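You operate a simulated robot arm through the tools that you are given. There is no shell and no other tool. Be economical: measure what you need, move in short steps, check, and stop when the job is done.

Carry out the task below with a simulated two-armed robot. There is one attempt and no reset: what you move stays moved.

Task
Pick up the filter carton marked "carbon" from the upper shelf of the open cabinet with one hand, pass it to the other hand and put it on the top of the open cabinet. Set down upright: filter carton.

The check looks at the end state, three seconds after you hand in, the way a careful person would. Anything else that was tipped, shoved, dropped, spilled or broken makes it a failure.

Robot
Two 7-joint arms with two-finger parallel grippers on one trunk, on a base that drives. Base frame: it is fixed to the floor where the robot stands at the start and does not move with it; the origin is under the middle of the robot, x ahead of it, y to its left, z up. Units: m, degrees, N and s.
The left shoulder is at the start at [0.05, 0.187, 0.994], the right one opposite. With the tool pointing down near the work surface each hand reaches from about 0.1 to 0.62 m from the robot's upright axis, wherever it stands, measured 20 degrees to its own side. Places, roughly: top of the open cabinet [0.7, -0.1, 0.9]. Payload 3.43 kg a hand.
The TCP of each hand is the grasp point between the finger pads, 0.03 m short of the fingertips. In the tool frame z runs along the fingers and y along their closing line. Largest opening 0.094 m; finger width 0.028, thickness 0.01; the body of the gripper, 0.05 by 0.096 m, starts 0.055 m behind the TCP.
Orientation is that of the tool frame in the base frame, as [roll, pitch, yaw] about the fixed x, y, z axes, in that order (R = Rz(yaw) Ry(pitch) Rx(roll)). With the fingers straight down and closing along the base's y, the tool's x points along the base's -x, its y along +y and its z along -z.

Tools
- The arms move only by the tool servo_tool. It takes "left_plan", "right_plan" or both (then of equal length, played together; a hand with none holds still); each is a list of rows, each an object (a shift or turn left out is 0, a gripper value left out holds the last) with "delta_pos": the shift along the tool's x, y, z in units of 50 mm (1.0 is 50 mm), a list of three; "rot": the turn, a rotation vector about the tool's x, y, z in units of 4 degrees (1.0 is 4 degrees), a list of three; "grip": the closure in counts, from 0 (fully open) to 255 (shut). In form: [{"delta_pos": [dx, dy, dz], "rot": [ax, ay, az], "grip": grip}, ...]. A call has 1 to 12 rows; each row shifts and turns the commanded pose from where the row before left it, along the tool's axes as they then stand. A call with a number of a shift or a turn outside -1 to 1 is refused whole. A row lasts 0.2 s, in which the tool goes at most 0.05 m and 8.6 degrees; a call with a longer step from one row to the next is refused whole, and so is a gripper value outside its range. Where a pose cannot be reached the arm comes as near as it can. A force on the tool above 40 N (or 10 N above the force at the start of the call, whichever is more), or a blocked arm, ends the call early, and 0.2 s more pass. The fingers move at their own pace (about 0.153 m/s each) and stop on an object; they squeeze with about 28 N. The grip force told is the motor's: it shows also when the fingers shut on nothing. Time passes only in rows, and 0.2 s behind the last, so rows that do not move let the fingers close. It gives the time, the measured TCP pose, the force on the tool (base axes), the opening and the grip force at its end, in the units of the frame above (readings bear some noise), with the torque about the TCP (base axes, N m) and any sound that the robot's microphone picked up, and new pictures: "views" is both (left out), scene, wrist or none (wrist: the cameras of the hands that moved).
- Cameras (640 x 400 px; columns grow to the right, rows downward): "scene" is now at [0.1504, 0.0066, 1.1825]; the picture's right is [0.08, -1.00, 0.00], its down [-0.30, -0.02, -0.95] and it looks along [0.95, 0.08, -0.30] (base axes); focal length 214 px, centre (320, 200). "left" rides on the left gripper at [0.076, -0.014, -0.103] in its tool frame; the picture's right is [0.18, 0.98, 0.00], its down [-0.75, 0.14, -0.64] and it looks along [-0.63, 0.12, 0.77] (tool axes); focal length 243 px, centre (320, 200). "right" rides on the right gripper at [0.076, 0.014, -0.102] in its tool frame; the picture's right is [-0.18, 0.98, 0.00], its down [-0.75, -0.14, -0.64] and it looks along [-0.63, -0.12, 0.77] (tool axes); focal length 243 px, centre (320, 200). There is no depth. A picture from a camera that has moved, and an enlarged one, comes with that camera's place and axes in the base frame and with its lens.
- lift_body(by): slides the trunk up (or, below 0, down) by that many m; the arms and the scene camera ride with it, the base frame stays. It gives what a move gives, with no picture.
- steer(legs): drives the robot by 1 to 6 legs, each [ahead, left, turn to the left] in m, m and degrees, along the robot's own axes; the way and the turn of a leg run together, so that a leg with both is an arc; at most 1.5 m and 180 degrees a leg. The arms and the cameras ride along, it lands a little off, and it stops where it bumps. It gives what a move gives, and a new picture of the scene camera.
- aim_head(pan, tilt): turns the head with the scene camera to pan (to the left, within 80 degrees either way) and tilt (down, from -29 to 69), counted from straight ahead of the robot. It gives what a move gives, and a new picture of the scene camera.
- close_up(camera, box): a new picture of the part [left, top, right, bottom] of that camera's present view, enlarged. No time passes.
- job_done(): hands the job in; it is judged then, once.

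Go step by step. Nothing tells you exact positions but the pictures and the camera data: compare them with the known pose of the tool, close in by small moves and look again before you grip or let go. The budget is 120 turns and 260 pictures, counting those below and the enlarged ones. Unless the task says otherwise, let go and move clear before handing in, and close with one line.

The tools are called after ">>>" by a JSON object that holds its "fn" and its "kwargs". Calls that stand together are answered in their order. servo_tool: Moves the arms, as the interface text tells. Its arguments: {"type":"object","properties":{"left_plan":{"type":"array","items":{"type":"object","properties":{"delta_pos":{"type":"array","items":{"type":"number"}},"rot":{"type":"array","items":{"type":"number"}},"grip":{"type":"number"}}}},"right_plan":{"type":"array","items":{"type":"object","properties":{"delta_pos":{"type":"array","items":{"type":"number"}},"rot":{"type":"array","items":{"type":"number"}},"grip":{"type":"number"}}}},"views":{"type":"string","enum":["both","scene","wrist","none"]}},"required":[]} The other tools are called the same way: lift_body (by) slides the trunk up or down; steer (legs) drives the base; aim_head (pan, tilt) turns the head that bears the scene camera; close_up (camera, box) takes an enlarged picture of a part of a camera's view; job_done () hands the job in.

At the start:

```text
time_s: 0.0
left_ee_pos: [0.3343, 0.2274, 1.1719]
left_orientation: [-179.9, 0.1, -179.9]
left_ft_force: [-0.4, 0.2, 0.4]
left_torque: [0.03, -0.01, 0.01]
left_gripper_width: 0.0939
left_grasp_force: 0.1
right_ee_pos: [0.3826, -0.1258, 1.1434]
right_orientation: [179.8, 0.0, 179.9]
right_ft_force: [0.0, 0.6, 0.5]
right_torque: [0.03, -0.02, 0.02]
right_gripper_width: 0.0945
right_grasp_force: 0.0
trunk travel left (down, up): [-0.21, 0.222]
robot x, y, heading: [0.0006, -0.0029, 0.2]
head pan, tilt: [4.5, 17.7]
```

scene: 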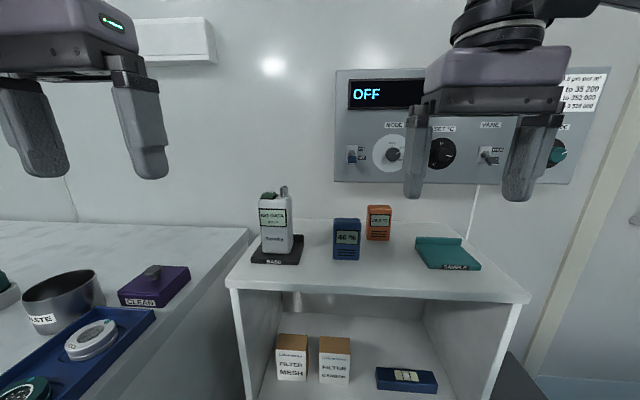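
right: 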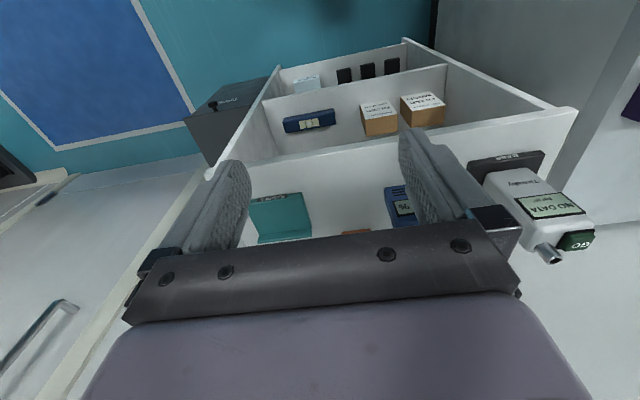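
left: 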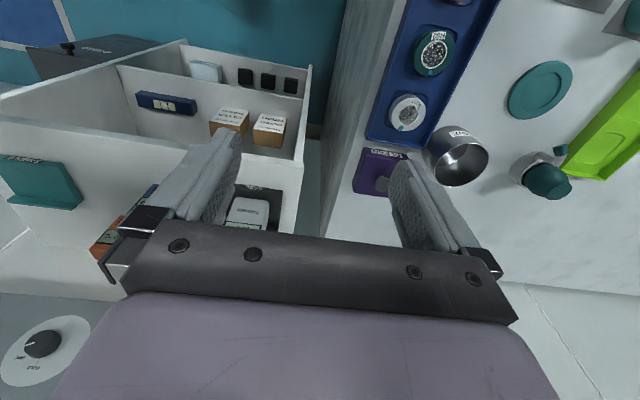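

I see an open cabinet ahead, with two filter cartons (mesh left, carbon right) on its upper shelf. I'll tilt the head down and enlarge the view to measure them.

>>> {"fn": "aim_head", "kwargs": {"pan": 0, "tilt": 35}}

>>> {"fn": "close_up", "kwargs": {"camera": "scene", "box": [200, 130, 520, 330]}}

```text
time_s: 0.8
left_ee_pos: [0.3335, 0.2285, 1.1712]
left_orientation: [-180.0, 0.2, -180.0]
left_ft_force: [-0.7, 1.0, -0.6]
left_torque: [0.03, 0.0, 0.02]
left_gripper_width: 0.094
left_grasp_force: 0.2
right_ee_pos: [0.3845, -0.1263, 1.1436]
right_orientation: [179.7, 0.0, 180.0]
right_ft_force: [-0.7, 0.2, 0.6]
right_torque: [-0.01, -0.01, -0.03]
right_gripper_width: 0.0939
right_grasp_force: 0.1
trunk travel left (down, up): [-0.21, 0.222]
robot x, y, heading: [-0.0009, -0.0002, 0.1]
head pan, tilt: [0.0, 35.0]
camera scene: at [0.1455, -0.0008, 1.155], right [0.0, -1.0, 0.0], down [-0.57, 0.0, -0.82], along [0.82, 0.0, -0.57], focal length 214 px, centre (320, 200)
```

scene: 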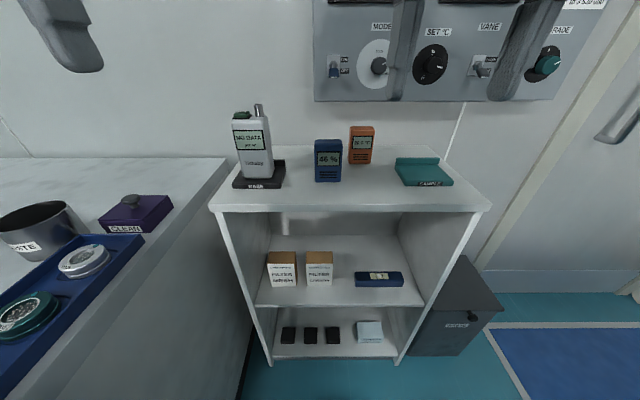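

```text
2.00 times, centred on (360, 230) of scene
camera zoom: at [0.1455, -0.0008, 1.155], right [0.0, -1.0, 0.0], down [-0.57, 0.0, -0.82], along [0.82, 0.0, -0.57], focal length 429 px, centre (240, 140)
```

zoom: 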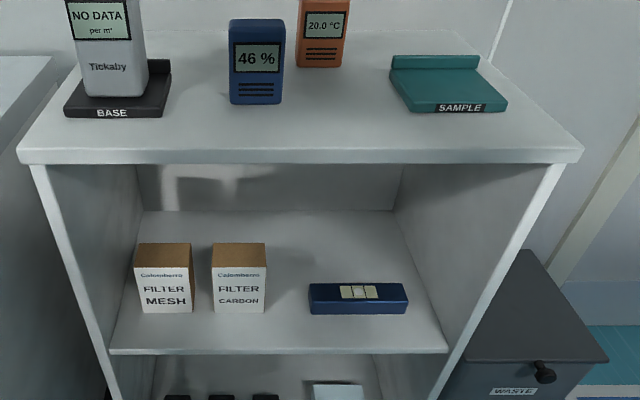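

The carton is about 0.08 wide, 0.045 deep and 0.12 tall. It stands near x 0.585, y 0, on a shelf at z about 0.52. The bench at y≈0.28 would crowd the left elbow, so I'll first shift the robot to the right, then bring the left hand down in front of the opening.

>>> {"fn": "steer", "kwargs": {"legs": [[0, -0.15, 0]]}}

>>> {"fn": "lift_body", "kwargs": {"by": -0.1}}

>>> {"fn": "close_up", "kwargs": {"camera": "scene", "box": [160, 120, 480, 320]}}

```text
time_s: 2.7
left_ee_pos: [0.333, 0.0842, 1.1725]
left_orientation: [-180.0, 0.1, -179.8]
left_ft_force: [0.0, 0.1, 0.0]
left_torque: [0.0, 0.0, -0.03]
left_gripper_width: 0.0938
left_grasp_force: 0.1
right_ee_pos: [0.3831, -0.271, 1.1437]
right_orientation: [179.9, -0.1, 179.8]
right_ft_force: [0.3, -0.2, 0.2]
right_torque: [0.0, 0.03, -0.03]
right_gripper_width: 0.094
right_grasp_force: 0.2
trunk travel left (down, up): [-0.21, 0.222]
robot x, y, heading: [0.0002, -0.1423, 0.0]
head pan, tilt: [0.0, 35.0]
camera scene: at [0.1455, -0.1444, 1.1549], right [0.0, -1.0, 0.0], down [-0.57, 0.0, -0.82], along [0.82, 0.0, -0.57], focal length 214 px, centre (320, 200)
```

scene: 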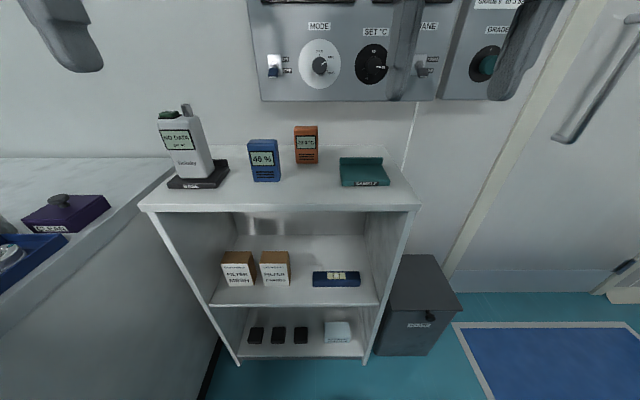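

```text
time_s: 4.0
left_ee_pos: [0.3341, 0.0836, 1.0725]
left_orientation: [179.9, 0.1, -179.9]
left_ft_force: [0.1, -0.1, 1.1]
left_torque: [0.02, -0.03, -0.01]
left_gripper_width: 0.0937
left_grasp_force: 0.1
right_ee_pos: [0.384, -0.2702, 1.0447]
right_orientation: [-180.0, 0.1, 179.9]
right_ft_force: [0.3, -0.1, 0.1]
right_torque: [0.0, -0.04, -0.02]
right_gripper_width: 0.0939
right_grasp_force: 0.0
trunk travel left (down, up): [-0.11, 0.322]
robot x, y, heading: [-0.001, -0.1459, 0.0]
head pan, tilt: [0.0, 35.0]
```

```text
2.00 times, centred on (320, 220) of scene
camera zoom: at [0.1454, -0.1442, 1.055], right [0.0, -1.0, 0.0], down [-0.57, 0.0, -0.82], along [0.82, 0.0, -0.57], focal length 429 px, centre (320, 160)
```

zoom: 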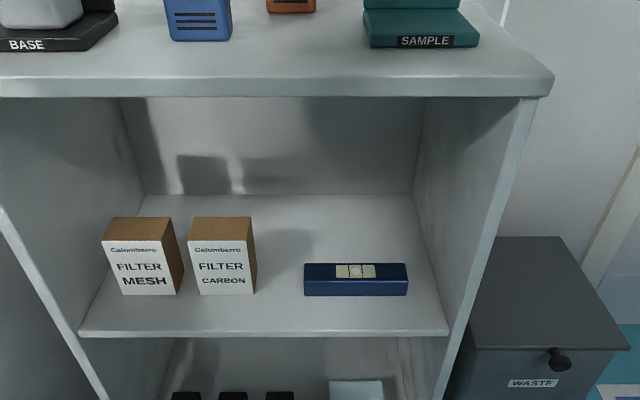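

I'll check the carton's width precisely, because the gripper opening is only 0.094.

>>> {"fn": "close_up", "kwargs": {"camera": "scene", "box": [200, 215, 300, 278]}}

```text
6.35 times, centred on (250, 246) of scene
camera zoom: at [0.1454, -0.1442, 1.055], right [0.0, -1.0, 0.0], down [-0.57, 0.0, -0.82], along [0.82, 0.0, -0.57], focal length 1362 px, centre (764, -95)
```

zoom: 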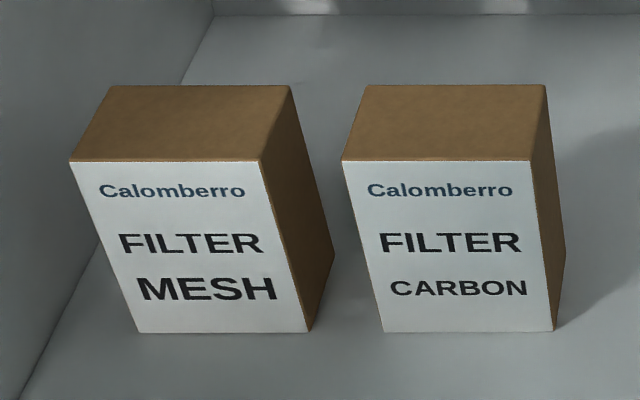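

The carton measures about 0.084 × 0.05 × 0.12, centred on y≈0.002, with its front face at x≈0.575 and its bottom at z≈0.496. Next I'll lower the left hand in front of the opening and start pitching it forward.

>>> {"fn": "servo_tool", "kwargs": {"left_plan": [{"delta_pos": [-0.15, -0.205, 0.875], "grip": 0}, {"delta_pos": [-0.15, -0.205, 0.875]}, {"delta_pos": [-0.15, -0.205, 0.875]}, {"delta_pos": [-0.15, -0.205, 0.875]}, {"delta_pos": [-0.15, -0.205, 0.875]}, {"delta_pos": [-0.15, -0.205, 0.875]}, {"delta_pos": [-0.15, -0.205, 0.875]}, {"delta_pos": [-0.15, -0.205, 0.875], "rot": [0, -1, 0]}, {"rot": [0, -1, 0]}, {"rot": [0, -1, 0]}, {"rot": [0, -1, 0]}, {"rot": [0, -1, 0]}], "views": "scene"}}

```text
time_s: 6.6
left_ee_pos: [0.3935, 0.0025, 0.7204]
left_orientation: [-179.9, 20.1, -179.9]
left_ft_force: [-0.6, -0.1, -0.1]
left_torque: [-0.01, 0.01, 0.01]
left_gripper_width: 0.0939
left_grasp_force: 0.1
right_ee_pos: [0.3839, -0.2709, 1.0432]
right_orientation: [179.8, -0.1, 179.9]
right_ft_force: [-0.4, -0.5, -0.4]
right_torque: [0.0, 0.0, 0.02]
right_gripper_width: 0.0942
right_grasp_force: 0.1
trunk travel left (down, up): [-0.11, 0.322]
robot x, y, heading: [-0.0021, -0.1424, -0.0]
head pan, tilt: [0.0, 35.0]
camera scene: at [0.1454, -0.1442, 1.0549], right [0.0, -1.0, 0.0], down [-0.57, 0.0, -0.82], along [0.82, 0.0, -0.57], focal length 214 px, centre (320, 200)
```

scene: 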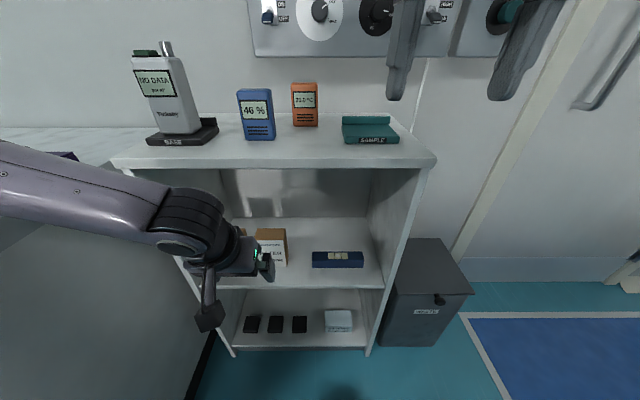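

The forearm comes in from the left, so I'll look that way to check its clearance over the bench.

>>> {"fn": "aim_head", "kwargs": {"pan": 55, "tilt": 35}}

```text
time_s: 7.9
left_ee_pos: [0.3941, 0.0015, 0.7203]
left_orientation: [180.0, 19.9, -179.9]
left_ft_force: [-0.5, 0.9, -0.5]
left_torque: [0.04, -0.01, -0.01]
left_gripper_width: 0.0942
left_grasp_force: 0.0
right_ee_pos: [0.3833, -0.2705, 1.0445]
right_orientation: [180.0, 0.0, 179.9]
right_ft_force: [0.5, -0.1, 0.3]
right_torque: [0.01, -0.02, 0.02]
right_gripper_width: 0.094
right_grasp_force: 0.0
trunk travel left (down, up): [-0.11, 0.322]
robot x, y, heading: [-0.0003, -0.1431, 0.1]
head pan, tilt: [55.0, 35.0]
camera scene: at [0.108, -0.0721, 1.0549], right [0.82, -0.57, 0.0], down [-0.33, -0.47, -0.82], along [0.47, 0.67, -0.57], focal length 214 px, centre (320, 200)
```

scene: 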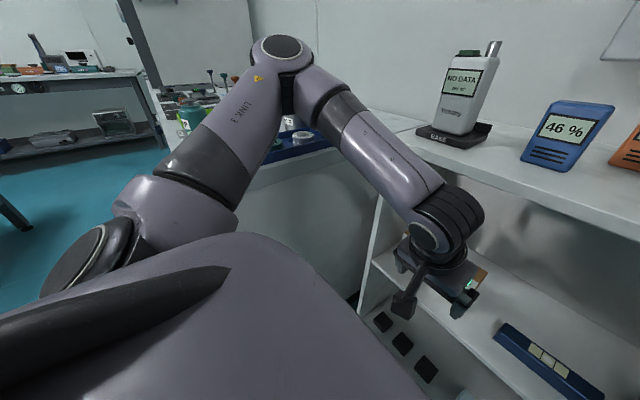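

The elbow is up at about z 1.03, well clear of the bench. I'll rotate the hand further, to about 22° below horizontal.

>>> {"fn": "servo_tool", "kwargs": {"left_plan": [{"rot": [0, -1, 0]}, {"rot": [0, -1, 0]}, {"rot": [0, -1, 0]}, {"rot": [0, -1, 0]}, {"rot": [0, -1, 0]}, {"rot": [0, -1, 0]}, {"rot": [0, -1, 0]}, {"rot": [0, -1, 0]}, {"rot": [0, -1, 0]}, {"rot": [0, -1, 0]}, {"rot": [0, -1, 0]}, {"rot": [0, -1, 0]}], "views": "both"}}

```text
time_s: 10.5
left_ee_pos: [0.416, 0.0323, 0.7422]
left_orientation: [-179.8, 68.0, -179.8]
left_ft_force: [0.3, -0.7, -0.7]
left_torque: [0.03, -0.02, 0.03]
left_gripper_width: 0.0941
left_grasp_force: 0.0
left hand out of reach, approached as far as the arm can: row 7, 8, 9, 10, 11, 12
right_ee_pos: [0.3835, -0.2703, 1.0448]
right_orientation: [179.9, 0.0, 179.9]
right_ft_force: [0.4, 0.6, -0.1]
right_torque: [0.02, -0.02, -0.02]
right_gripper_width: 0.0938
right_grasp_force: 0.0
trunk travel left (down, up): [-0.11, 0.322]
robot x, y, heading: [-0.0005, -0.1445, -0.1]
head pan, tilt: [55.0, 35.0]
camera scene: at [0.1079, -0.0721, 1.0549], right [0.82, -0.57, 0.0], down [-0.33, -0.47, -0.82], along [0.47, 0.67, -0.57], focal length 214 px, centre (320, 200)
camera left: at [0.2943, 0.0194, 0.7084], right [-0.07, 0.98, -0.17], down [-0.31, 0.14, 0.94], along [0.95, 0.12, 0.3], focal length 243 px, centre (320, 200)
```

scene: 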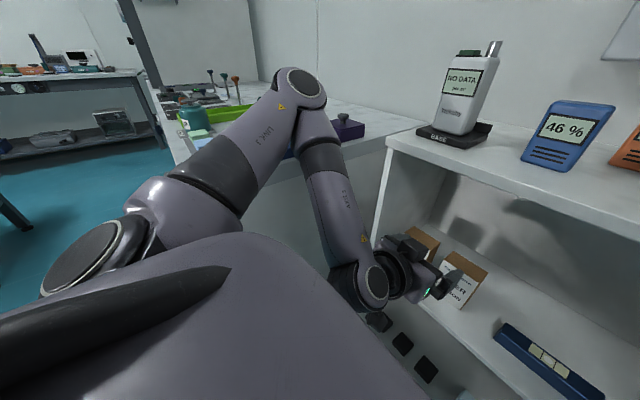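
left: 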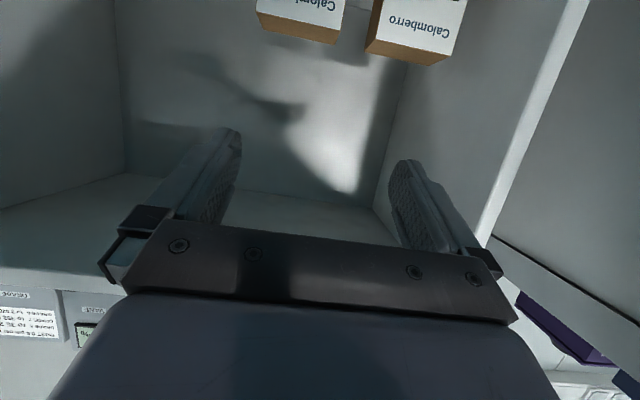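

The arm is too folded here. I'll back the robot up 0.12 m to give it room.

>>> {"fn": "steer", "kwargs": {"legs": [[-0.12, 0, 0]]}}

>>> {"fn": "servo_tool", "kwargs": {"left_plan": [{}, {}], "views": "none"}}

```text
time_s: 11.7
left_ee_pos: [0.2932, 0.0341, 0.7407]
left_orientation: [-179.9, 68.0, -179.6]
left_ft_force: [-0.1, 0.3, -0.3]
left_torque: [-0.05, 0.02, 0.02]
left_gripper_width: 0.0938
left_grasp_force: 0.0
right_ee_pos: [0.2616, -0.2691, 1.0436]
right_orientation: [179.9, -0.1, -179.8]
right_ft_force: [-0.9, -0.3, 0.3]
right_torque: [0.0, -0.02, 0.01]
right_gripper_width: 0.0939
right_grasp_force: 0.1
trunk travel left (down, up): [-0.11, 0.322]
robot x, y, heading: [-0.1227, -0.1391, 0.3]
head pan, tilt: [55.0, 35.0]
camera scene: at [-0.0146, -0.0719, 1.055], right [0.82, -0.57, 0.0], down [-0.33, -0.47, -0.82], along [0.47, 0.67, -0.57], focal length 214 px, centre (320, 200)
```

scene: 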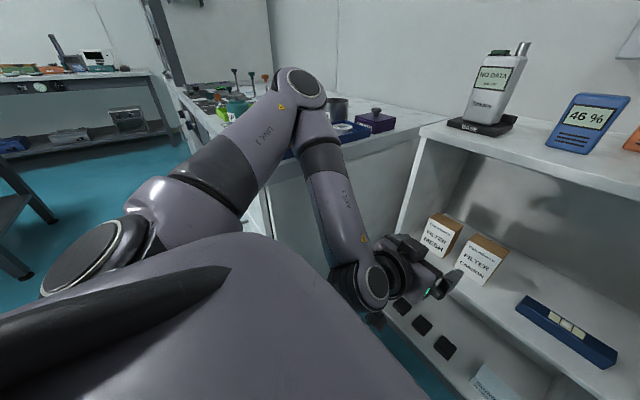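

```text
time_s: 12.3
left_ee_pos: [0.2933, 0.0341, 0.7416]
left_orientation: [-179.9, 68.1, -179.6]
left_ft_force: [-0.3, -0.9, -0.3]
left_torque: [0.01, -0.02, -0.05]
left_gripper_width: 0.0939
left_grasp_force: 0.1
right_ee_pos: [0.2613, -0.2691, 1.0425]
right_orientation: [179.8, 0.0, -179.9]
right_ft_force: [0.3, 0.3, 0.4]
right_torque: [0.0, 0.03, -0.01]
right_gripper_width: 0.0938
right_grasp_force: 0.0
trunk travel left (down, up): [-0.11, 0.322]
robot x, y, heading: [-0.124, -0.1435, 0.4]
head pan, tilt: [55.0, 35.0]
```

>>> {"fn": "servo_tool", "kwargs": {"left_plan": [{"delta_pos": [0.394, -0.107, 0.688]}, {"delta_pos": [0.394, -0.107, 0.688]}, {"delta_pos": [0.394, -0.107, 0.688]}, {"delta_pos": [0.394, -0.107, 0.688]}, {"delta_pos": [0.394, -0.107, 0.688]}, {"delta_pos": [0.394, -0.107, 0.688]}], "views": "both"}}

```text
time_s: 13.7
left_ee_pos: [0.4215, 0.1067, 0.6799]
left_orientation: [-179.7, 67.9, -179.6]
left_ft_force: [-0.3, -0.5, 0.5]
left_torque: [-0.01, 0.01, 0.01]
left_gripper_width: 0.0942
left_grasp_force: 0.1
left hand out of reach, approached as far as the arm can: row 1, 2, 3, 4, 5, 6
right_ee_pos: [0.2615, -0.2693, 1.0427]
right_orientation: [179.8, 0.0, -179.9]
right_ft_force: [-0.6, -0.4, -0.3]
right_torque: [0.01, 0.02, -0.03]
right_gripper_width: 0.0939
right_grasp_force: 0.0
trunk travel left (down, up): [-0.11, 0.322]
robot x, y, heading: [-0.1221, -0.1418, 0.1]
head pan, tilt: [55.0, 35.0]
camera scene: at [-0.0146, -0.0719, 1.0549], right [0.82, -0.57, 0.0], down [-0.33, -0.47, -0.82], along [0.47, 0.67, -0.57], focal length 214 px, centre (320, 200)
camera left: at [0.2993, 0.0927, 0.6471], right [-0.07, 0.98, -0.17], down [-0.31, 0.14, 0.94], along [0.95, 0.12, 0.3], focal length 243 px, centre (320, 200)
```

scene: 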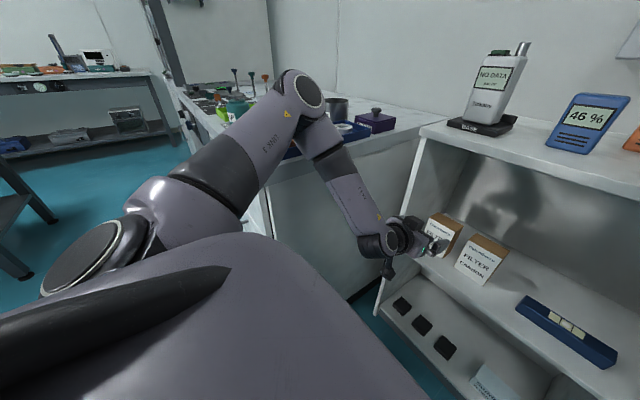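
left: 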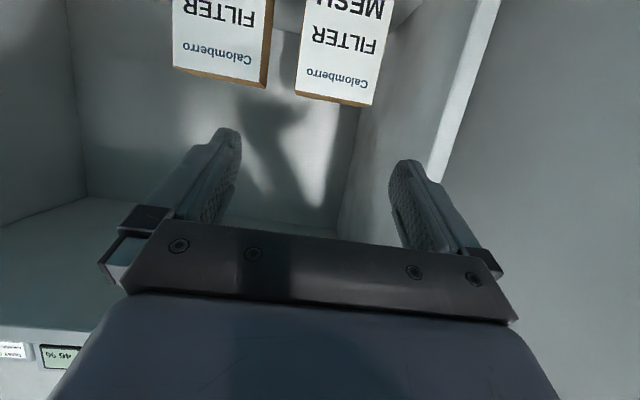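

The wrist hits a limit from this stance. I'll back off further to the right and lower the trunk so the forearm lies flatter, then retry.

>>> {"fn": "steer", "kwargs": {"legs": [[-0.1, -0.1, 0]]}}

>>> {"fn": "lift_body", "kwargs": {"by": -0.08}}

>>> {"fn": "servo_tool", "kwargs": {"left_plan": [{}], "views": "scene"}}

```text
time_s: 15.2
left_ee_pos: [0.3247, 0.0075, 0.68]
left_orientation: [-179.7, 67.9, -179.9]
left_ft_force: [0.4, 0.3, 0.0]
left_torque: [0.0, 0.01, -0.01]
left_gripper_width: 0.0941
left_grasp_force: 0.1
right_ee_pos: [0.1631, -0.3671, 1.0432]
right_orientation: [179.9, 0.0, 179.9]
right_ft_force: [1.1, 0.5, 0.1]
right_torque: [0.03, 0.01, 0.0]
right_gripper_width: 0.0942
right_grasp_force: 0.1
trunk travel left (down, up): [-0.11, 0.322]
robot x, y, heading: [-0.2198, -0.2392, 0.1]
head pan, tilt: [55.0, 35.0]
camera scene: at [-0.1118, -0.1689, 1.055], right [0.82, -0.57, 0.0], down [-0.33, -0.47, -0.82], along [0.47, 0.67, -0.57], focal length 214 px, centre (320, 200)
```

scene: 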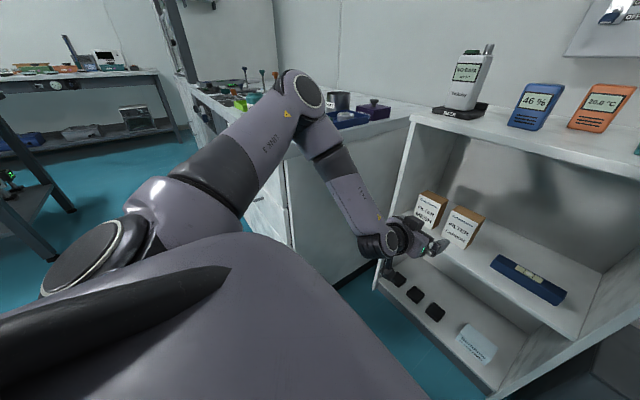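

```text
time_s: 16.4
left_ee_pos: [0.3242, 0.0087, 0.6006]
left_orientation: [-179.8, 67.9, -179.8]
left_ft_force: [0.1, 0.3, -1.1]
left_torque: [0.04, 0.0, 0.02]
left_gripper_width: 0.0941
left_grasp_force: 0.2
right_ee_pos: [0.1648, -0.3675, 0.9626]
right_orientation: [179.9, 0.1, 179.9]
right_ft_force: [0.9, -0.2, 0.1]
right_torque: [-0.01, 0.0, -0.04]
right_gripper_width: 0.0941
right_grasp_force: 0.0
trunk travel left (down, up): [-0.03, 0.402]
robot x, y, heading: [-0.2169, -0.2405, 0.0]
head pan, tilt: [55.0, 35.0]
```

```text
time_s: 16.8
left_ee_pos: [0.3244, 0.0081, 0.5983]
left_orientation: [-179.8, 67.9, -179.9]
left_ft_force: [-0.7, -0.1, 0.2]
left_torque: [0.0, -0.03, -0.02]
left_gripper_width: 0.0937
left_grasp_force: 0.0
right_ee_pos: [0.1642, -0.3656, 0.9639]
right_orientation: [179.9, 0.0, 179.9]
right_ft_force: [-0.6, 0.0, 1.0]
right_torque: [0.02, 0.04, 0.0]
right_gripper_width: 0.094
right_grasp_force: 0.1
trunk travel left (down, up): [-0.03, 0.402]
robot x, y, heading: [-0.2179, -0.2408, -0.0]
head pan, tilt: [55.0, 35.0]
camera scene: at [-0.1118, -0.1688, 0.975], right [0.82, -0.57, 0.0], down [-0.33, -0.47, -0.82], along [0.47, 0.67, -0.57], focal length 214 px, centre (320, 200)
```

scene: 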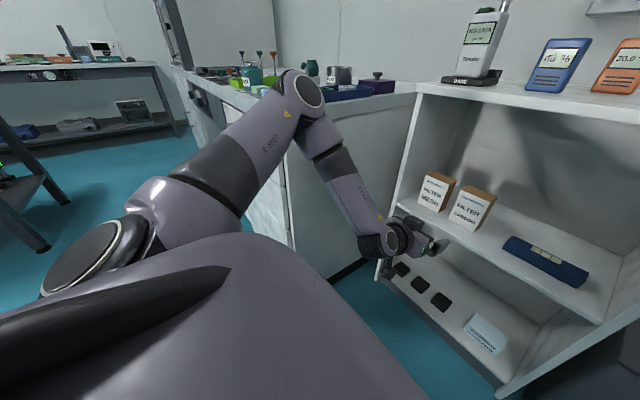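

>>> {"fn": "servo_tool", "kwargs": {"left_plan": [{"delta_pos": [0.239, -0.06, 0.744]}, {"delta_pos": [0.239, -0.06, 0.744]}], "views": "wrist"}}

```text
time_s: 17.4
left_ee_pos: [0.3595, 0.0315, 0.6003]
left_orientation: [-179.7, 67.8, -179.8]
left_ft_force: [0.6, -0.3, 0.0]
left_torque: [-0.02, -0.02, -0.03]
left_gripper_width: 0.0942
left_grasp_force: 0.2
left hand out of reach, approached as far as the arm can: row 1, 2
right_ee_pos: [0.164, -0.368, 0.9645]
right_orientation: [179.9, 0.0, 179.9]
right_ft_force: [-0.3, 0.2, -0.6]
right_torque: [0.01, 0.02, 0.02]
right_gripper_width: 0.0939
right_grasp_force: 0.0
trunk travel left (down, up): [-0.03, 0.402]
robot x, y, heading: [-0.2191, -0.2404, -0.2]
head pan, tilt: [55.0, 35.0]
camera left: at [0.238, 0.0171, 0.5676], right [-0.07, 0.98, -0.17], down [-0.31, 0.14, 0.94], along [0.95, 0.12, 0.3], focal length 243 px, centre (320, 200)
```

left: 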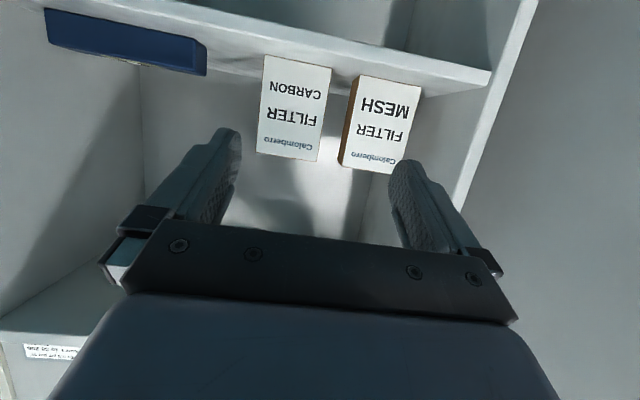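

The flat wrist pitch is the limiting factor, so a steeper approach of about 42° below horizontal should be reachable and still works. I'll rotate back and retry.

>>> {"fn": "servo_tool", "kwargs": {"left_plan": [{"rot": [0, 1, 0]}, {"rot": [0, 1, 0]}, {"rot": [0, 1, 0]}, {"rot": [0, 1, 0]}, {"rot": [0, 1, 0]}], "views": "none"}}

```text
time_s: 18.6
left_ee_pos: [0.3607, 0.0318, 0.5991]
left_orientation: [-180.0, 47.8, 179.9]
left_ft_force: [0.5, -0.2, 0.6]
left_torque: [0.04, 0.01, -0.02]
left_gripper_width: 0.0938
left_grasp_force: 0.1
right_ee_pos: [0.1624, -0.3665, 0.9631]
right_orientation: [179.9, 0.0, 179.9]
right_ft_force: [-0.8, 0.7, -0.1]
right_torque: [0.02, 0.02, -0.02]
right_gripper_width: 0.0937
right_grasp_force: 0.0
trunk travel left (down, up): [-0.03, 0.402]
robot x, y, heading: [-0.2191, -0.2393, 0.2]
head pan, tilt: [55.0, 35.0]
```

>>> {"fn": "servo_tool", "kwargs": {"left_plan": [{"delta_pos": [-0.107, -0.3, 0.714]}, {"delta_pos": [-0.107, -0.3, 0.714]}], "views": "none"}}

```text
time_s: 19.2
left_ee_pos: [0.388, 0.0271, 0.5917]
left_orientation: [-179.8, 47.9, -180.0]
left_ft_force: [0.0, 0.0, -0.6]
left_torque: [0.0, 0.0, -0.01]
left_gripper_width: 0.0942
left_grasp_force: 0.1
left hand out of reach, approached as far as the arm can: row 1, 2
right_ee_pos: [0.1629, -0.3667, 0.9635]
right_orientation: [179.9, 0.0, -180.0]
right_ft_force: [-0.2, -0.9, -0.2]
right_torque: [0.03, 0.0, 0.01]
right_gripper_width: 0.094
right_grasp_force: 0.1
trunk travel left (down, up): [-0.03, 0.402]
robot x, y, heading: [-0.2177, -0.2389, 0.2]
head pan, tilt: [55.0, 35.0]
```

Still limited. I'll probe whether yawing the hand to the right frees the wrist.

>>> {"fn": "servo_tool", "kwargs": {"left_plan": [{"rot": [0.74, 0, 0.67]}, {"rot": [0.74, 0, 0.67]}, {"rot": [0.74, 0, 0.67]}, {"rot": [0.74, 0, 0.67]}, {"rot": [0.74, 0, 0.67]}, {"delta_pos": [0, -0.3, 0.7]}, {"delta_pos": [0, -0.3, 0.7]}], "views": "scene"}}

```text
time_s: 20.8
left_ee_pos: [0.3892, 0.0068, 0.5815]
left_orientation: [180.0, 48.0, 159.9]
left_ft_force: [0.1, -0.1, 0.1]
left_torque: [0.01, 0.02, 0.0]
left_gripper_width: 0.0943
left_grasp_force: 0.1
left hand out of reach, approached as far as the arm can: row 6, 7
right_ee_pos: [0.1635, -0.3678, 0.9641]
right_orientation: [179.9, 0.0, 179.9]
right_ft_force: [0.2, 0.4, -0.1]
right_torque: [0.02, 0.02, -0.06]
right_gripper_width: 0.0942
right_grasp_force: 0.1
trunk travel left (down, up): [-0.03, 0.402]
robot x, y, heading: [-0.2225, -0.242, -0.1]
head pan, tilt: [55.0, 35.0]
camera scene: at [-0.1118, -0.1688, 0.9749], right [0.82, -0.57, 0.0], down [-0.33, -0.47, -0.82], along [0.47, 0.67, -0.57], focal length 214 px, centre (320, 200)
```

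scene: 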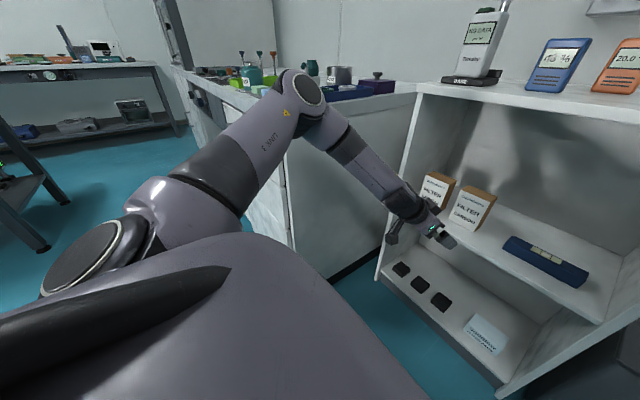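

The wrist seems stuck at its straight configuration. I'll take it around: point down first, yaw left, raise the pitch, then yaw back so the bend lies on the other side of the forearm.

>>> {"fn": "servo_tool", "kwargs": {"left_plan": [{"rot": [0, 1, 0]}, {"rot": [0, 1, 0]}, {"rot": [0, 1, 0]}, {"rot": [0, 1, 0]}, {"rot": [0, 1, 0]}, {"rot": [0, 1, 0]}, {"rot": [0, 1, 0]}, {"rot": [0, 1, 0]}, {"rot": [0, 1, 0]}, {"rot": [0, 1, 0]}, {"rot": [0, 0, -1]}, {"rot": [0, 0, -1]}], "views": "none"}}

>>> {"fn": "servo_tool", "kwargs": {"left_plan": [{"rot": [0, 0, -1]}, {"rot": [0, 0, -1]}, {"rot": [0, 0, -1]}, {"rot": [0, 0, -1]}, {"rot": [0, 0, -1]}, {"rot": [0, 0, -1]}, {"rot": [0, 0, -1]}, {"rot": [0, 0, -1]}, {"rot": [0, 0, -1]}, {"rot": [0, 0, -1]}, {"rot": [0, 0, -1]}, {"rot": [0, 0, -1]}], "views": "scene"}}

```text
time_s: 23.4
left_ee_pos: [0.3512, 0.0354, 0.6068]
left_orientation: [-179.1, 12.4, 169.0]
left_ft_force: [-0.5, -0.1, 0.2]
left_torque: [0.01, -0.02, 0.0]
left_gripper_width: 0.094
left_grasp_force: 0.0
left hand out of reach, approached as far as the arm can: row 2, 4, 5, 6, 7, 8, 9, 10
right_ee_pos: [0.1643, -0.3678, 0.9637]
right_orientation: [179.9, -0.1, 179.9]
right_ft_force: [-0.7, -0.1, -0.8]
right_torque: [0.0, 0.02, 0.01]
right_gripper_width: 0.0939
right_grasp_force: 0.1
trunk travel left (down, up): [-0.03, 0.402]
robot x, y, heading: [-0.2181, -0.2438, 0.1]
head pan, tilt: [55.0, 35.0]
```

```text
time_s: 26.0
left_ee_pos: [0.3509, 0.037, 0.6062]
left_orientation: [-170.0, 7.6, -142.3]
left_ft_force: [-0.3, 0.2, 0.1]
left_torque: [0.0, -0.01, -0.02]
left_gripper_width: 0.0941
left_grasp_force: 0.1
right_ee_pos: [0.1635, -0.3675, 0.9632]
right_orientation: [180.0, 0.1, 179.9]
right_ft_force: [-0.5, -1.0, -0.6]
right_torque: [0.03, 0.02, 0.01]
right_gripper_width: 0.0941
right_grasp_force: 0.0
trunk travel left (down, up): [-0.03, 0.402]
robot x, y, heading: [-0.2176, -0.2383, 0.0]
head pan, tilt: [55.0, 35.0]
camera scene: at [-0.1118, -0.1688, 0.9749], right [0.82, -0.57, 0.0], down [-0.33, -0.47, -0.82], along [0.47, 0.67, -0.57], focal length 214 px, centre (320, 200)
```

scene: 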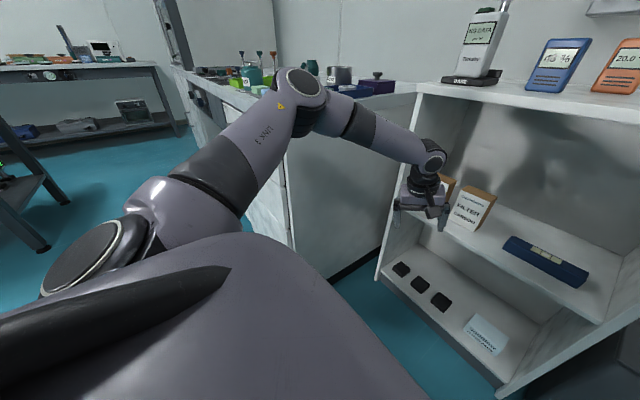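

>>> {"fn": "servo_tool", "kwargs": {"left_plan": [{"rot": [0, -1, 0]}, {"rot": [0, -1, 0]}, {"rot": [0, -1, 0]}, {"rot": [0, -1, 0]}, {"rot": [0, -1, 0]}, {"rot": [0, -1, 0]}, {"rot": [0, -1, 0]}, {"rot": [0, -1, 0]}, {"rot": [0, -1, 0]}, {"rot": [0, -1, 0]}, {"rot": [0, -1, 0]}, {"rot": [0, -1, 0]}], "views": "scene"}}

```text
time_s: 28.6
left_ee_pos: [0.3387, 0.052, 0.6235]
left_orientation: [-162.8, 54.7, -129.7]
left_ft_force: [0.1, -0.5, -0.7]
left_torque: [0.0, 0.03, 0.01]
left_gripper_width: 0.0941
left_grasp_force: 0.0
left hand out of reach, approached as far as the arm can: row 9, 10, 11, 12
right_ee_pos: [0.164, -0.3673, 0.9643]
right_orientation: [179.9, -0.1, 180.0]
right_ft_force: [0.2, 0.2, -0.5]
right_torque: [0.01, -0.01, 0.04]
right_gripper_width: 0.0941
right_grasp_force: 0.1
trunk travel left (down, up): [-0.03, 0.402]
robot x, y, heading: [-0.2165, -0.2369, 0.0]
head pan, tilt: [55.0, 35.0]
camera scene: at [-0.1118, -0.1689, 0.9749], right [0.82, -0.57, 0.0], down [-0.33, -0.47, -0.82], along [0.47, 0.67, -0.57], focal length 214 px, centre (320, 200)
```

scene: 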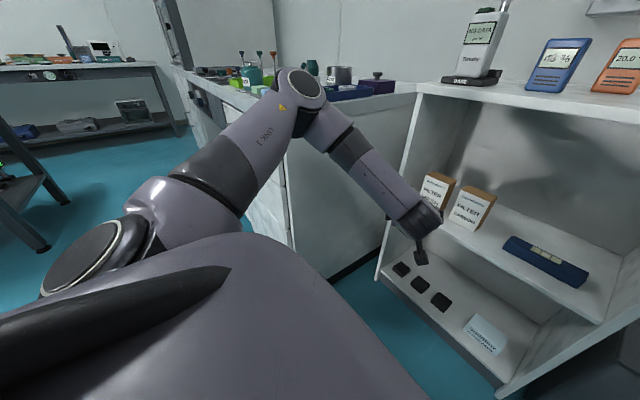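

The upper arm can't go much lower, so a ~50° downward approach with the arm stretched straight ahead is the right posture. I'll back up a bit more, drop the trunk, and re-orient the hand.

>>> {"fn": "steer", "kwargs": {"legs": [[-0.1, 0, 0]]}}

>>> {"fn": "lift_body", "kwargs": {"by": -0.028}}

>>> {"fn": "servo_tool", "kwargs": {"left_plan": [{"rot": [0.51, 0.46, 0.78]}, {"rot": [0.51, 0.46, 0.78]}, {"rot": [0.51, 0.46, 0.78]}, {"rot": [0.51, 0.46, 0.78]}, {"rot": [0.51, 0.46, 0.78]}, {"rot": [0.51, 0.46, 0.78]}, {"rot": [0.51, 0.46, 0.78]}, {"rot": [0.51, 0.46, 0.78]}, {"rot": [0.51, 0.46, 0.78]}, {"rot": [0.51, 0.46, 0.78]}], "views": "none"}}

```text
time_s: 29.8
left_ee_pos: [0.2373, 0.0528, 0.6228]
left_orientation: [-162.9, 54.5, -129.8]
left_ft_force: [-0.8, 1.0, -0.3]
left_torque: [0.02, 0.02, 0.01]
left_gripper_width: 0.0939
left_grasp_force: 0.1
right_ee_pos: [0.0634, -0.3677, 0.9646]
right_orientation: [179.9, 0.0, 179.9]
right_ft_force: [0.1, -0.6, -0.8]
right_torque: [0.02, 0.02, 0.01]
right_gripper_width: 0.0941
right_grasp_force: 0.0
trunk travel left (down, up): [-0.03, 0.402]
robot x, y, heading: [-0.3175, -0.2354, -0.3]
head pan, tilt: [55.0, 35.0]
camera scene: at [-0.2126, -0.1688, 0.9749], right [0.82, -0.57, 0.0], down [-0.33, -0.47, -0.82], along [0.47, 0.67, -0.57], focal length 214 px, centre (320, 200)
```

scene: 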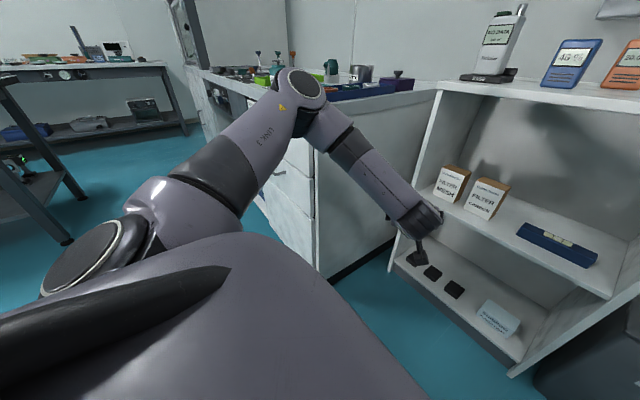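

```text
time_s: 30.5
left_ee_pos: [0.2377, 0.0518, 0.5944]
left_orientation: [-162.9, 54.5, -129.8]
left_ft_force: [0.3, 1.0, 0.2]
left_torque: [0.01, 0.01, 0.04]
left_gripper_width: 0.0941
left_grasp_force: 0.1
right_ee_pos: [0.0637, -0.3672, 0.9345]
right_orientation: [179.9, 0.0, 180.0]
right_ft_force: [0.1, 0.2, -0.6]
right_torque: [-0.01, -0.03, -0.03]
right_gripper_width: 0.0938
right_grasp_force: 0.0
trunk travel left (down, up): [-0.002, 0.43]
robot x, y, heading: [-0.3223, -0.2423, -0.1]
head pan, tilt: [55.0, 35.0]
```

```text
time_s: 32.7
left_ee_pos: [0.2371, 0.053, 0.5939]
left_orientation: [-179.8, 39.8, -179.8]
left_ft_force: [-0.4, -0.4, 0.4]
left_torque: [0.03, 0.02, -0.03]
left_gripper_width: 0.0941
left_grasp_force: 0.1
right_ee_pos: [0.0635, -0.3667, 0.9352]
right_orientation: [179.9, 0.0, 179.8]
right_ft_force: [-0.2, -0.4, 0.2]
right_torque: [0.0, 0.01, 0.02]
right_gripper_width: 0.0938
right_grasp_force: 0.0
trunk travel left (down, up): [-0.002, 0.43]
robot x, y, heading: [-0.3228, -0.2409, 0.2]
head pan, tilt: [55.0, 35.0]
```

Orientation is right. Now I'll extend forward.

>>> {"fn": "servo_tool", "kwargs": {"left_plan": [{"delta_pos": [-0.613, -0.2, 0.515]}, {"delta_pos": [-0.613, -0.2, 0.515]}, {"delta_pos": [-0.613, -0.2, 0.515]}], "views": "scene"}}

```text
time_s: 33.5
left_ee_pos: [0.326, 0.0402, 0.6098]
left_orientation: [-179.8, 39.9, -179.8]
left_ft_force: [-0.1, 0.3, 0.7]
left_torque: [-0.01, 0.02, 0.01]
left_gripper_width: 0.0942
left_grasp_force: 0.0
left hand out of reach, approached as far as the arm can: row 2, 3
right_ee_pos: [0.0621, -0.3679, 0.9349]
right_orientation: [179.8, 0.0, 180.0]
right_ft_force: [-0.6, -0.4, 0.6]
right_torque: [-0.01, -0.02, 0.02]
right_gripper_width: 0.0939
right_grasp_force: 0.1
trunk travel left (down, up): [-0.002, 0.43]
robot x, y, heading: [-0.3194, -0.2384, -0.0]
head pan, tilt: [55.0, 35.0]
camera scene: at [-0.2126, -0.1687, 0.9469], right [0.82, -0.57, 0.0], down [-0.33, -0.47, -0.82], along [0.47, 0.67, -0.57], focal length 214 px, centre (320, 200)
```

scene: 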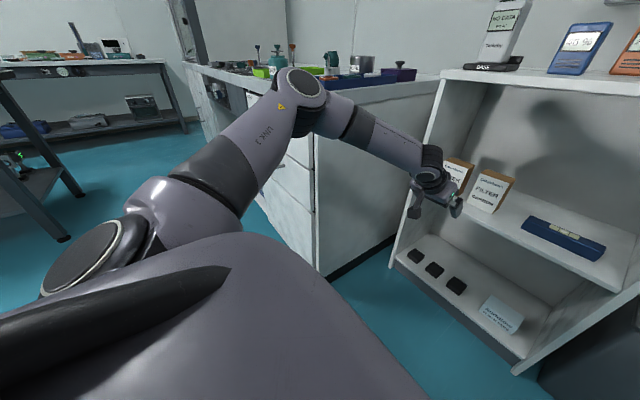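

The elbow sits fixed forward-left of the shoulder, so the hand works best further out on the robot's left. I'll shift the robot further right and extend along that line.

>>> {"fn": "steer", "kwargs": {"legs": [[0, -0.14, 0]]}}

>>> {"fn": "servo_tool", "kwargs": {"left_plan": [{"delta_pos": [0.1, 0.6, 0.1]}, {"delta_pos": [0.1, 0.6, 0.1]}, {"delta_pos": [0.1, 0.6, 0.1]}], "views": "both"}}

```text
time_s: 35.4
left_ee_pos: [0.3246, -0.1025, 0.6095]
left_orientation: [-179.8, 39.9, -179.8]
left_ft_force: [0.5, -0.6, 0.0]
left_torque: [-0.01, 0.01, -0.02]
left_gripper_width: 0.094
left_grasp_force: 0.1
right_ee_pos: [0.0633, -0.5097, 0.9354]
right_orientation: [179.9, 0.0, 179.8]
right_ft_force: [-0.2, -1.1, 1.1]
right_torque: [0.02, 0.02, -0.02]
right_gripper_width: 0.0942
right_grasp_force: 0.0
trunk travel left (down, up): [-0.002, 0.43]
robot x, y, heading: [-0.3241, -0.3781, -0.3]
head pan, tilt: [55.0, 35.0]
camera scene: at [-0.2127, -0.3112, 0.9469], right [0.82, -0.58, 0.0], down [-0.33, -0.47, -0.82], along [0.47, 0.67, -0.57], focal length 214 px, centre (320, 200)
```

scene: 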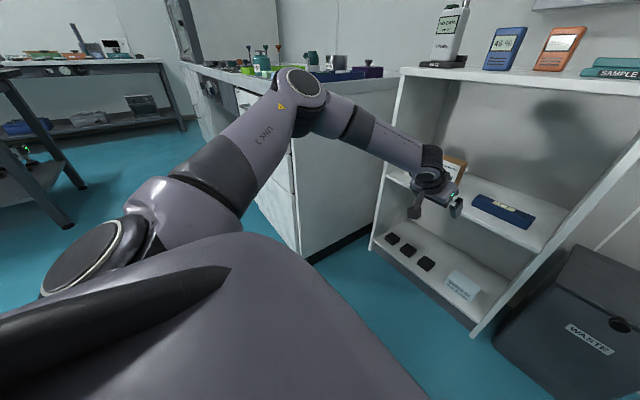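

```text
time_s: 36.2
left_ee_pos: [0.3242, -0.0127, 0.5858]
left_orientation: [-179.8, 39.8, -179.9]
left_ft_force: [0.4, -0.8, -1.0]
left_torque: [0.0, -0.01, 0.01]
left_gripper_width: 0.094
left_grasp_force: 0.1
right_ee_pos: [0.0622, -0.5108, 0.9344]
right_orientation: [180.0, -0.1, 179.7]
right_ft_force: [0.1, 0.5, 0.1]
right_torque: [0.01, 0.0, -0.01]
right_gripper_width: 0.0941
right_grasp_force: 0.2
trunk travel left (down, up): [-0.002, 0.43]
robot x, y, heading: [-0.32, -0.3814, -0.1]
head pan, tilt: [55.0, 35.0]
camera scene: at [-0.2126, -0.3113, 0.947], right [0.82, -0.58, 0.0], down [-0.33, -0.47, -0.82], along [0.47, 0.67, -0.57], focal length 214 px, centre (320, 200)
camera left: at [0.2009, -0.0254, 0.6157], right [-0.14, 0.98, -0.12], down [0.17, 0.14, 0.98], along [0.98, 0.12, -0.18], focal length 243 px, centre (320, 200)
```

scene: 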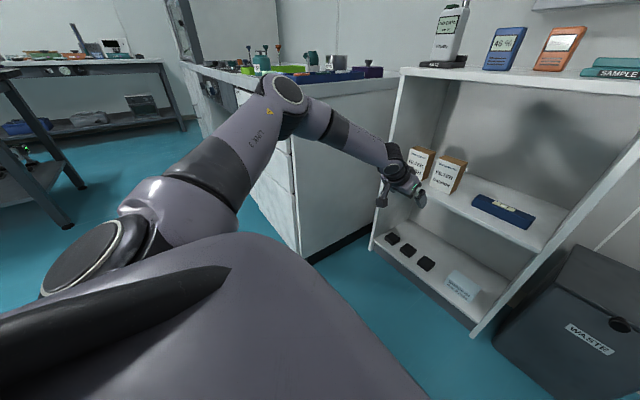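
left: 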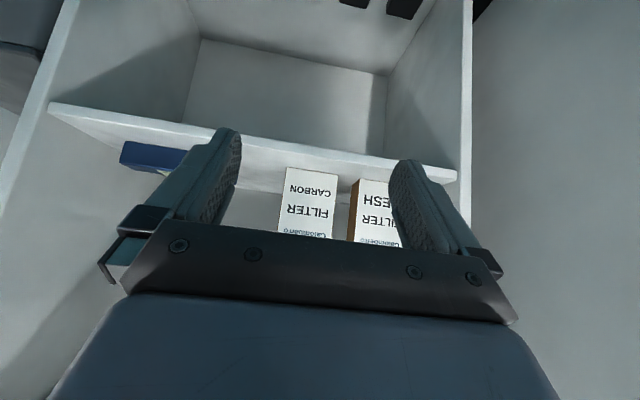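

That works: the hand is in reach, and the wrist camera confirms the carton at y≈0.002. I'll try flattening the pitch 20° more.

>>> {"fn": "servo_tool", "kwargs": {"left_plan": [{"rot": [0, -1, 0]}, {"rot": [0, -1, 0]}, {"rot": [0, -1, 0]}, {"rot": [0, -1, 0]}, {"rot": [0, -1, 0]}], "views": "wrist"}}

```text
time_s: 37.4
left_ee_pos: [0.3232, -0.0118, 0.5884]
left_orientation: [-179.7, 60.0, -179.7]
left_ft_force: [-0.1, 0.0, -0.4]
left_torque: [-0.02, -0.01, -0.03]
left_gripper_width: 0.0939
left_grasp_force: 0.2
right_ee_pos: [0.0636, -0.5109, 0.9354]
right_orientation: [179.9, -0.1, 179.8]
right_ft_force: [-0.7, 0.4, 0.6]
right_torque: [-0.01, 0.03, -0.05]
right_gripper_width: 0.094
right_grasp_force: 0.1
trunk travel left (down, up): [-0.002, 0.43]
robot x, y, heading: [-0.3204, -0.386, -0.1]
head pan, tilt: [55.0, 35.0]
camera left: at [0.198, -0.0257, 0.5726], right [-0.09, 0.98, -0.16], down [-0.18, 0.14, 0.97], along [0.98, 0.12, 0.16], focal length 243 px, centre (320, 200)
```

left: 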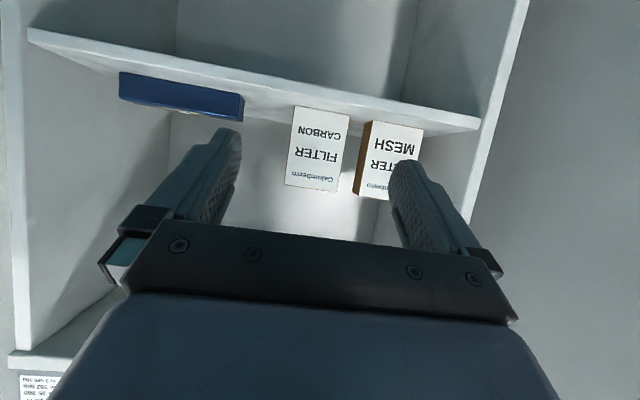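

>>> {"fn": "servo_tool", "kwargs": {"left_plan": [{"delta_pos": [0.35, 0.14, 0.2]}, {"delta_pos": [0.35, 0.14, 0.2]}, {"rot": [0, -1, 0]}, {"rot": [0, -1, 0]}], "views": "wrist"}}

```text
time_s: 38.4
left_ee_pos: [0.3119, 0.003, 0.5623]
left_orientation: [-179.6, 67.9, -179.7]
left_ft_force: [0.5, -0.4, 0.7]
left_torque: [-0.01, 0.0, 0.01]
left_gripper_width: 0.0941
left_grasp_force: 0.0
left hand out of reach, approached as far as the arm can: row 2, 3, 4
right_ee_pos: [0.0626, -0.5097, 0.9356]
right_orientation: [179.9, 0.0, 179.8]
right_ft_force: [-0.2, 0.2, -0.3]
right_torque: [0.02, 0.02, 0.04]
right_gripper_width: 0.0941
right_grasp_force: 0.1
trunk travel left (down, up): [-0.002, 0.43]
robot x, y, heading: [-0.3196, -0.3849, -0.1]
head pan, tilt: [55.0, 35.0]
camera left: at [0.1892, -0.0106, 0.5307], right [-0.07, 0.98, -0.17], down [-0.31, 0.14, 0.94], along [0.95, 0.12, 0.3], focal length 243 px, centre (320, 200)
```

left: 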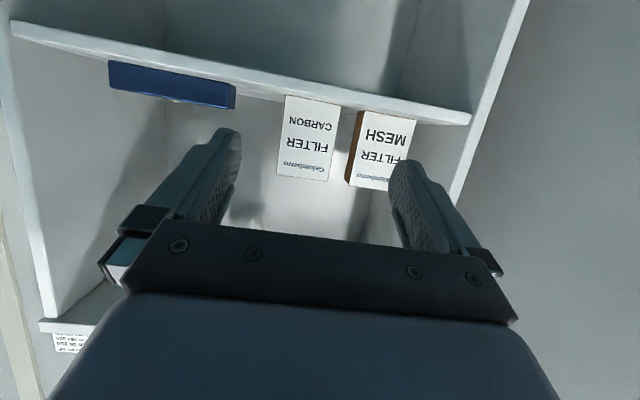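

The hand is now about 22° below horizontal at z 0.562, aligned with the carton. I'll drive forward 0.17 m, then re-check.

>>> {"fn": "steer", "kwargs": {"legs": [[0.17, 0, 0]]}}

>>> {"fn": "servo_tool", "kwargs": {"left_plan": [{}], "views": "wrist"}}

```text
time_s: 39.8
left_ee_pos: [0.4785, 0.0037, 0.5631]
left_orientation: [-179.5, 67.9, -179.6]
left_ft_force: [0.4, 0.6, -0.4]
left_torque: [-0.03, -0.01, 0.01]
left_gripper_width: 0.0941
left_grasp_force: 0.0
right_ee_pos: [0.2292, -0.5104, 0.9359]
right_orientation: [179.9, 0.0, 179.8]
right_ft_force: [-0.4, -0.3, -0.1]
right_torque: [0.01, -0.01, 0.04]
right_gripper_width: 0.094
right_grasp_force: 0.0
trunk travel left (down, up): [-0.002, 0.43]
robot x, y, heading: [-0.1556, -0.3819, -0.3]
head pan, tilt: [55.0, 35.0]
camera scene: at [-0.046, -0.3115, 0.947], right [0.82, -0.57, 0.0], down [-0.33, -0.47, -0.82], along [0.47, 0.67, -0.57], focal length 214 px, centre (320, 200)
```

scene: 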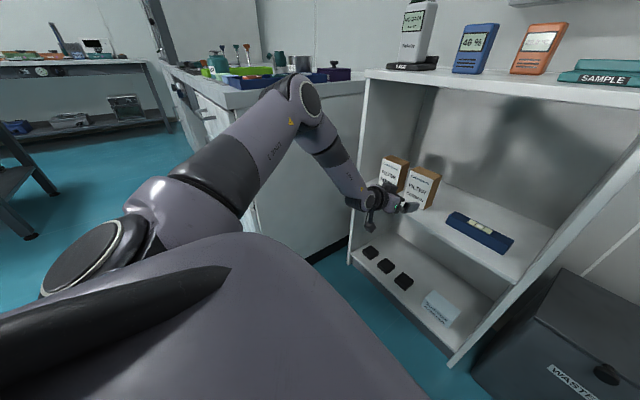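

```text
time_s: 40.2
left_ee_pos: [0.4765, 0.0032, 0.5646]
left_orientation: [-179.5, 67.9, -179.5]
left_ft_force: [0.0, 1.1, 0.2]
left_torque: [-0.01, 0.01, 0.0]
left_gripper_width: 0.0941
left_grasp_force: 0.1
right_ee_pos: [0.23, -0.5093, 0.9368]
right_orientation: [179.9, 0.0, 179.8]
right_ft_force: [0.8, -0.5, 0.1]
right_torque: [-0.04, -0.01, -0.01]
right_gripper_width: 0.0942
right_grasp_force: 0.1
trunk travel left (down, up): [-0.002, 0.43]
robot x, y, heading: [-0.1556, -0.3817, -0.1]
head pan, tilt: [55.0, 35.0]
camera left: at [0.3557, -0.0105, 0.5307], right [-0.07, 0.98, -0.17], down [-0.31, 0.14, 0.94], along [0.95, 0.12, 0.3], focal length 243 px, centre (320, 200)
```

left: 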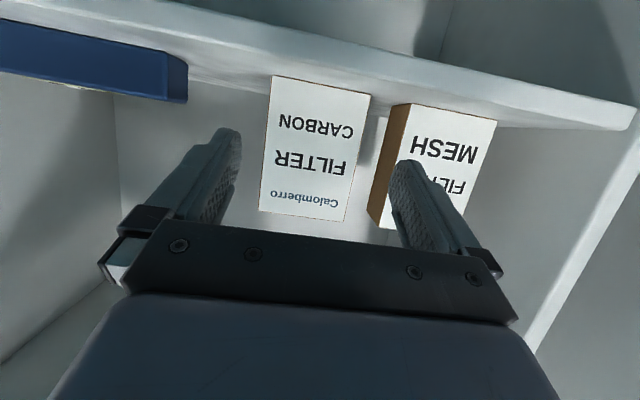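

The carton's centre line is within 2 mm of the hand's. I'll drive to just short of its front face and check again.

>>> {"fn": "steer", "kwargs": {"legs": [[0.06, 0, 0]]}}

>>> {"fn": "close_up", "kwargs": {"camera": "left", "box": [160, 0, 480, 240]}}

```text
time_s: 41.2
left_ee_pos: [0.5371, 0.0032, 0.5626]
left_orientation: [-179.7, 67.9, -179.7]
left_ft_force: [0.7, 1.0, 0.2]
left_torque: [-0.01, -0.01, 0.01]
left_gripper_width: 0.0942
left_grasp_force: 0.2
right_ee_pos: [0.2888, -0.5097, 0.9356]
right_orientation: [179.9, 0.0, 179.8]
right_ft_force: [-1.0, 0.0, 0.1]
right_torque: [0.02, -0.01, -0.01]
right_gripper_width: 0.094
right_grasp_force: 0.0
trunk travel left (down, up): [-0.002, 0.43]
robot x, y, heading: [-0.0922, -0.3816, -0.1]
head pan, tilt: [55.0, 35.0]
camera scene: at [0.0135, -0.3116, 0.947], right [0.82, -0.58, 0.0], down [-0.33, -0.47, -0.82], along [0.47, 0.67, -0.57], focal length 214 px, centre (320, 200)
```

scene: 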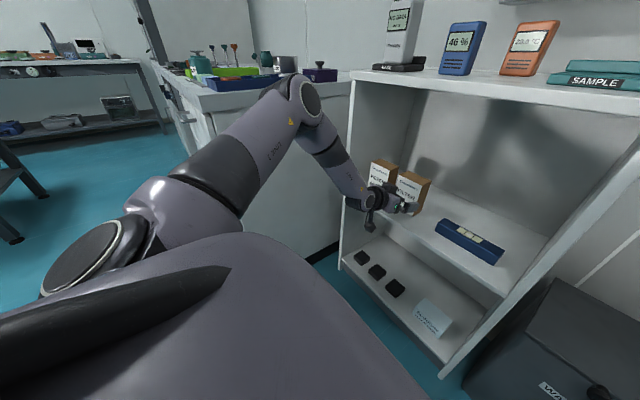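

```text
1.67 times, centred on (320, 120) of left
camera zoom: at [0.4152, -0.0107, 0.5306], right [-0.07, 0.98, -0.17], down [-0.31, 0.14, 0.94], along [0.95, 0.12, 0.3], focal length 404 px, centre (320, 333)
```

zoom: 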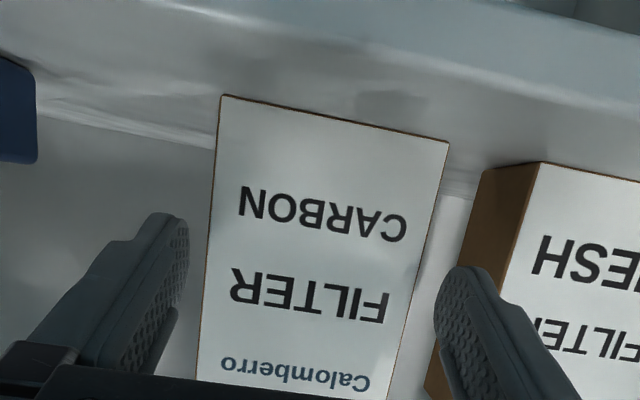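

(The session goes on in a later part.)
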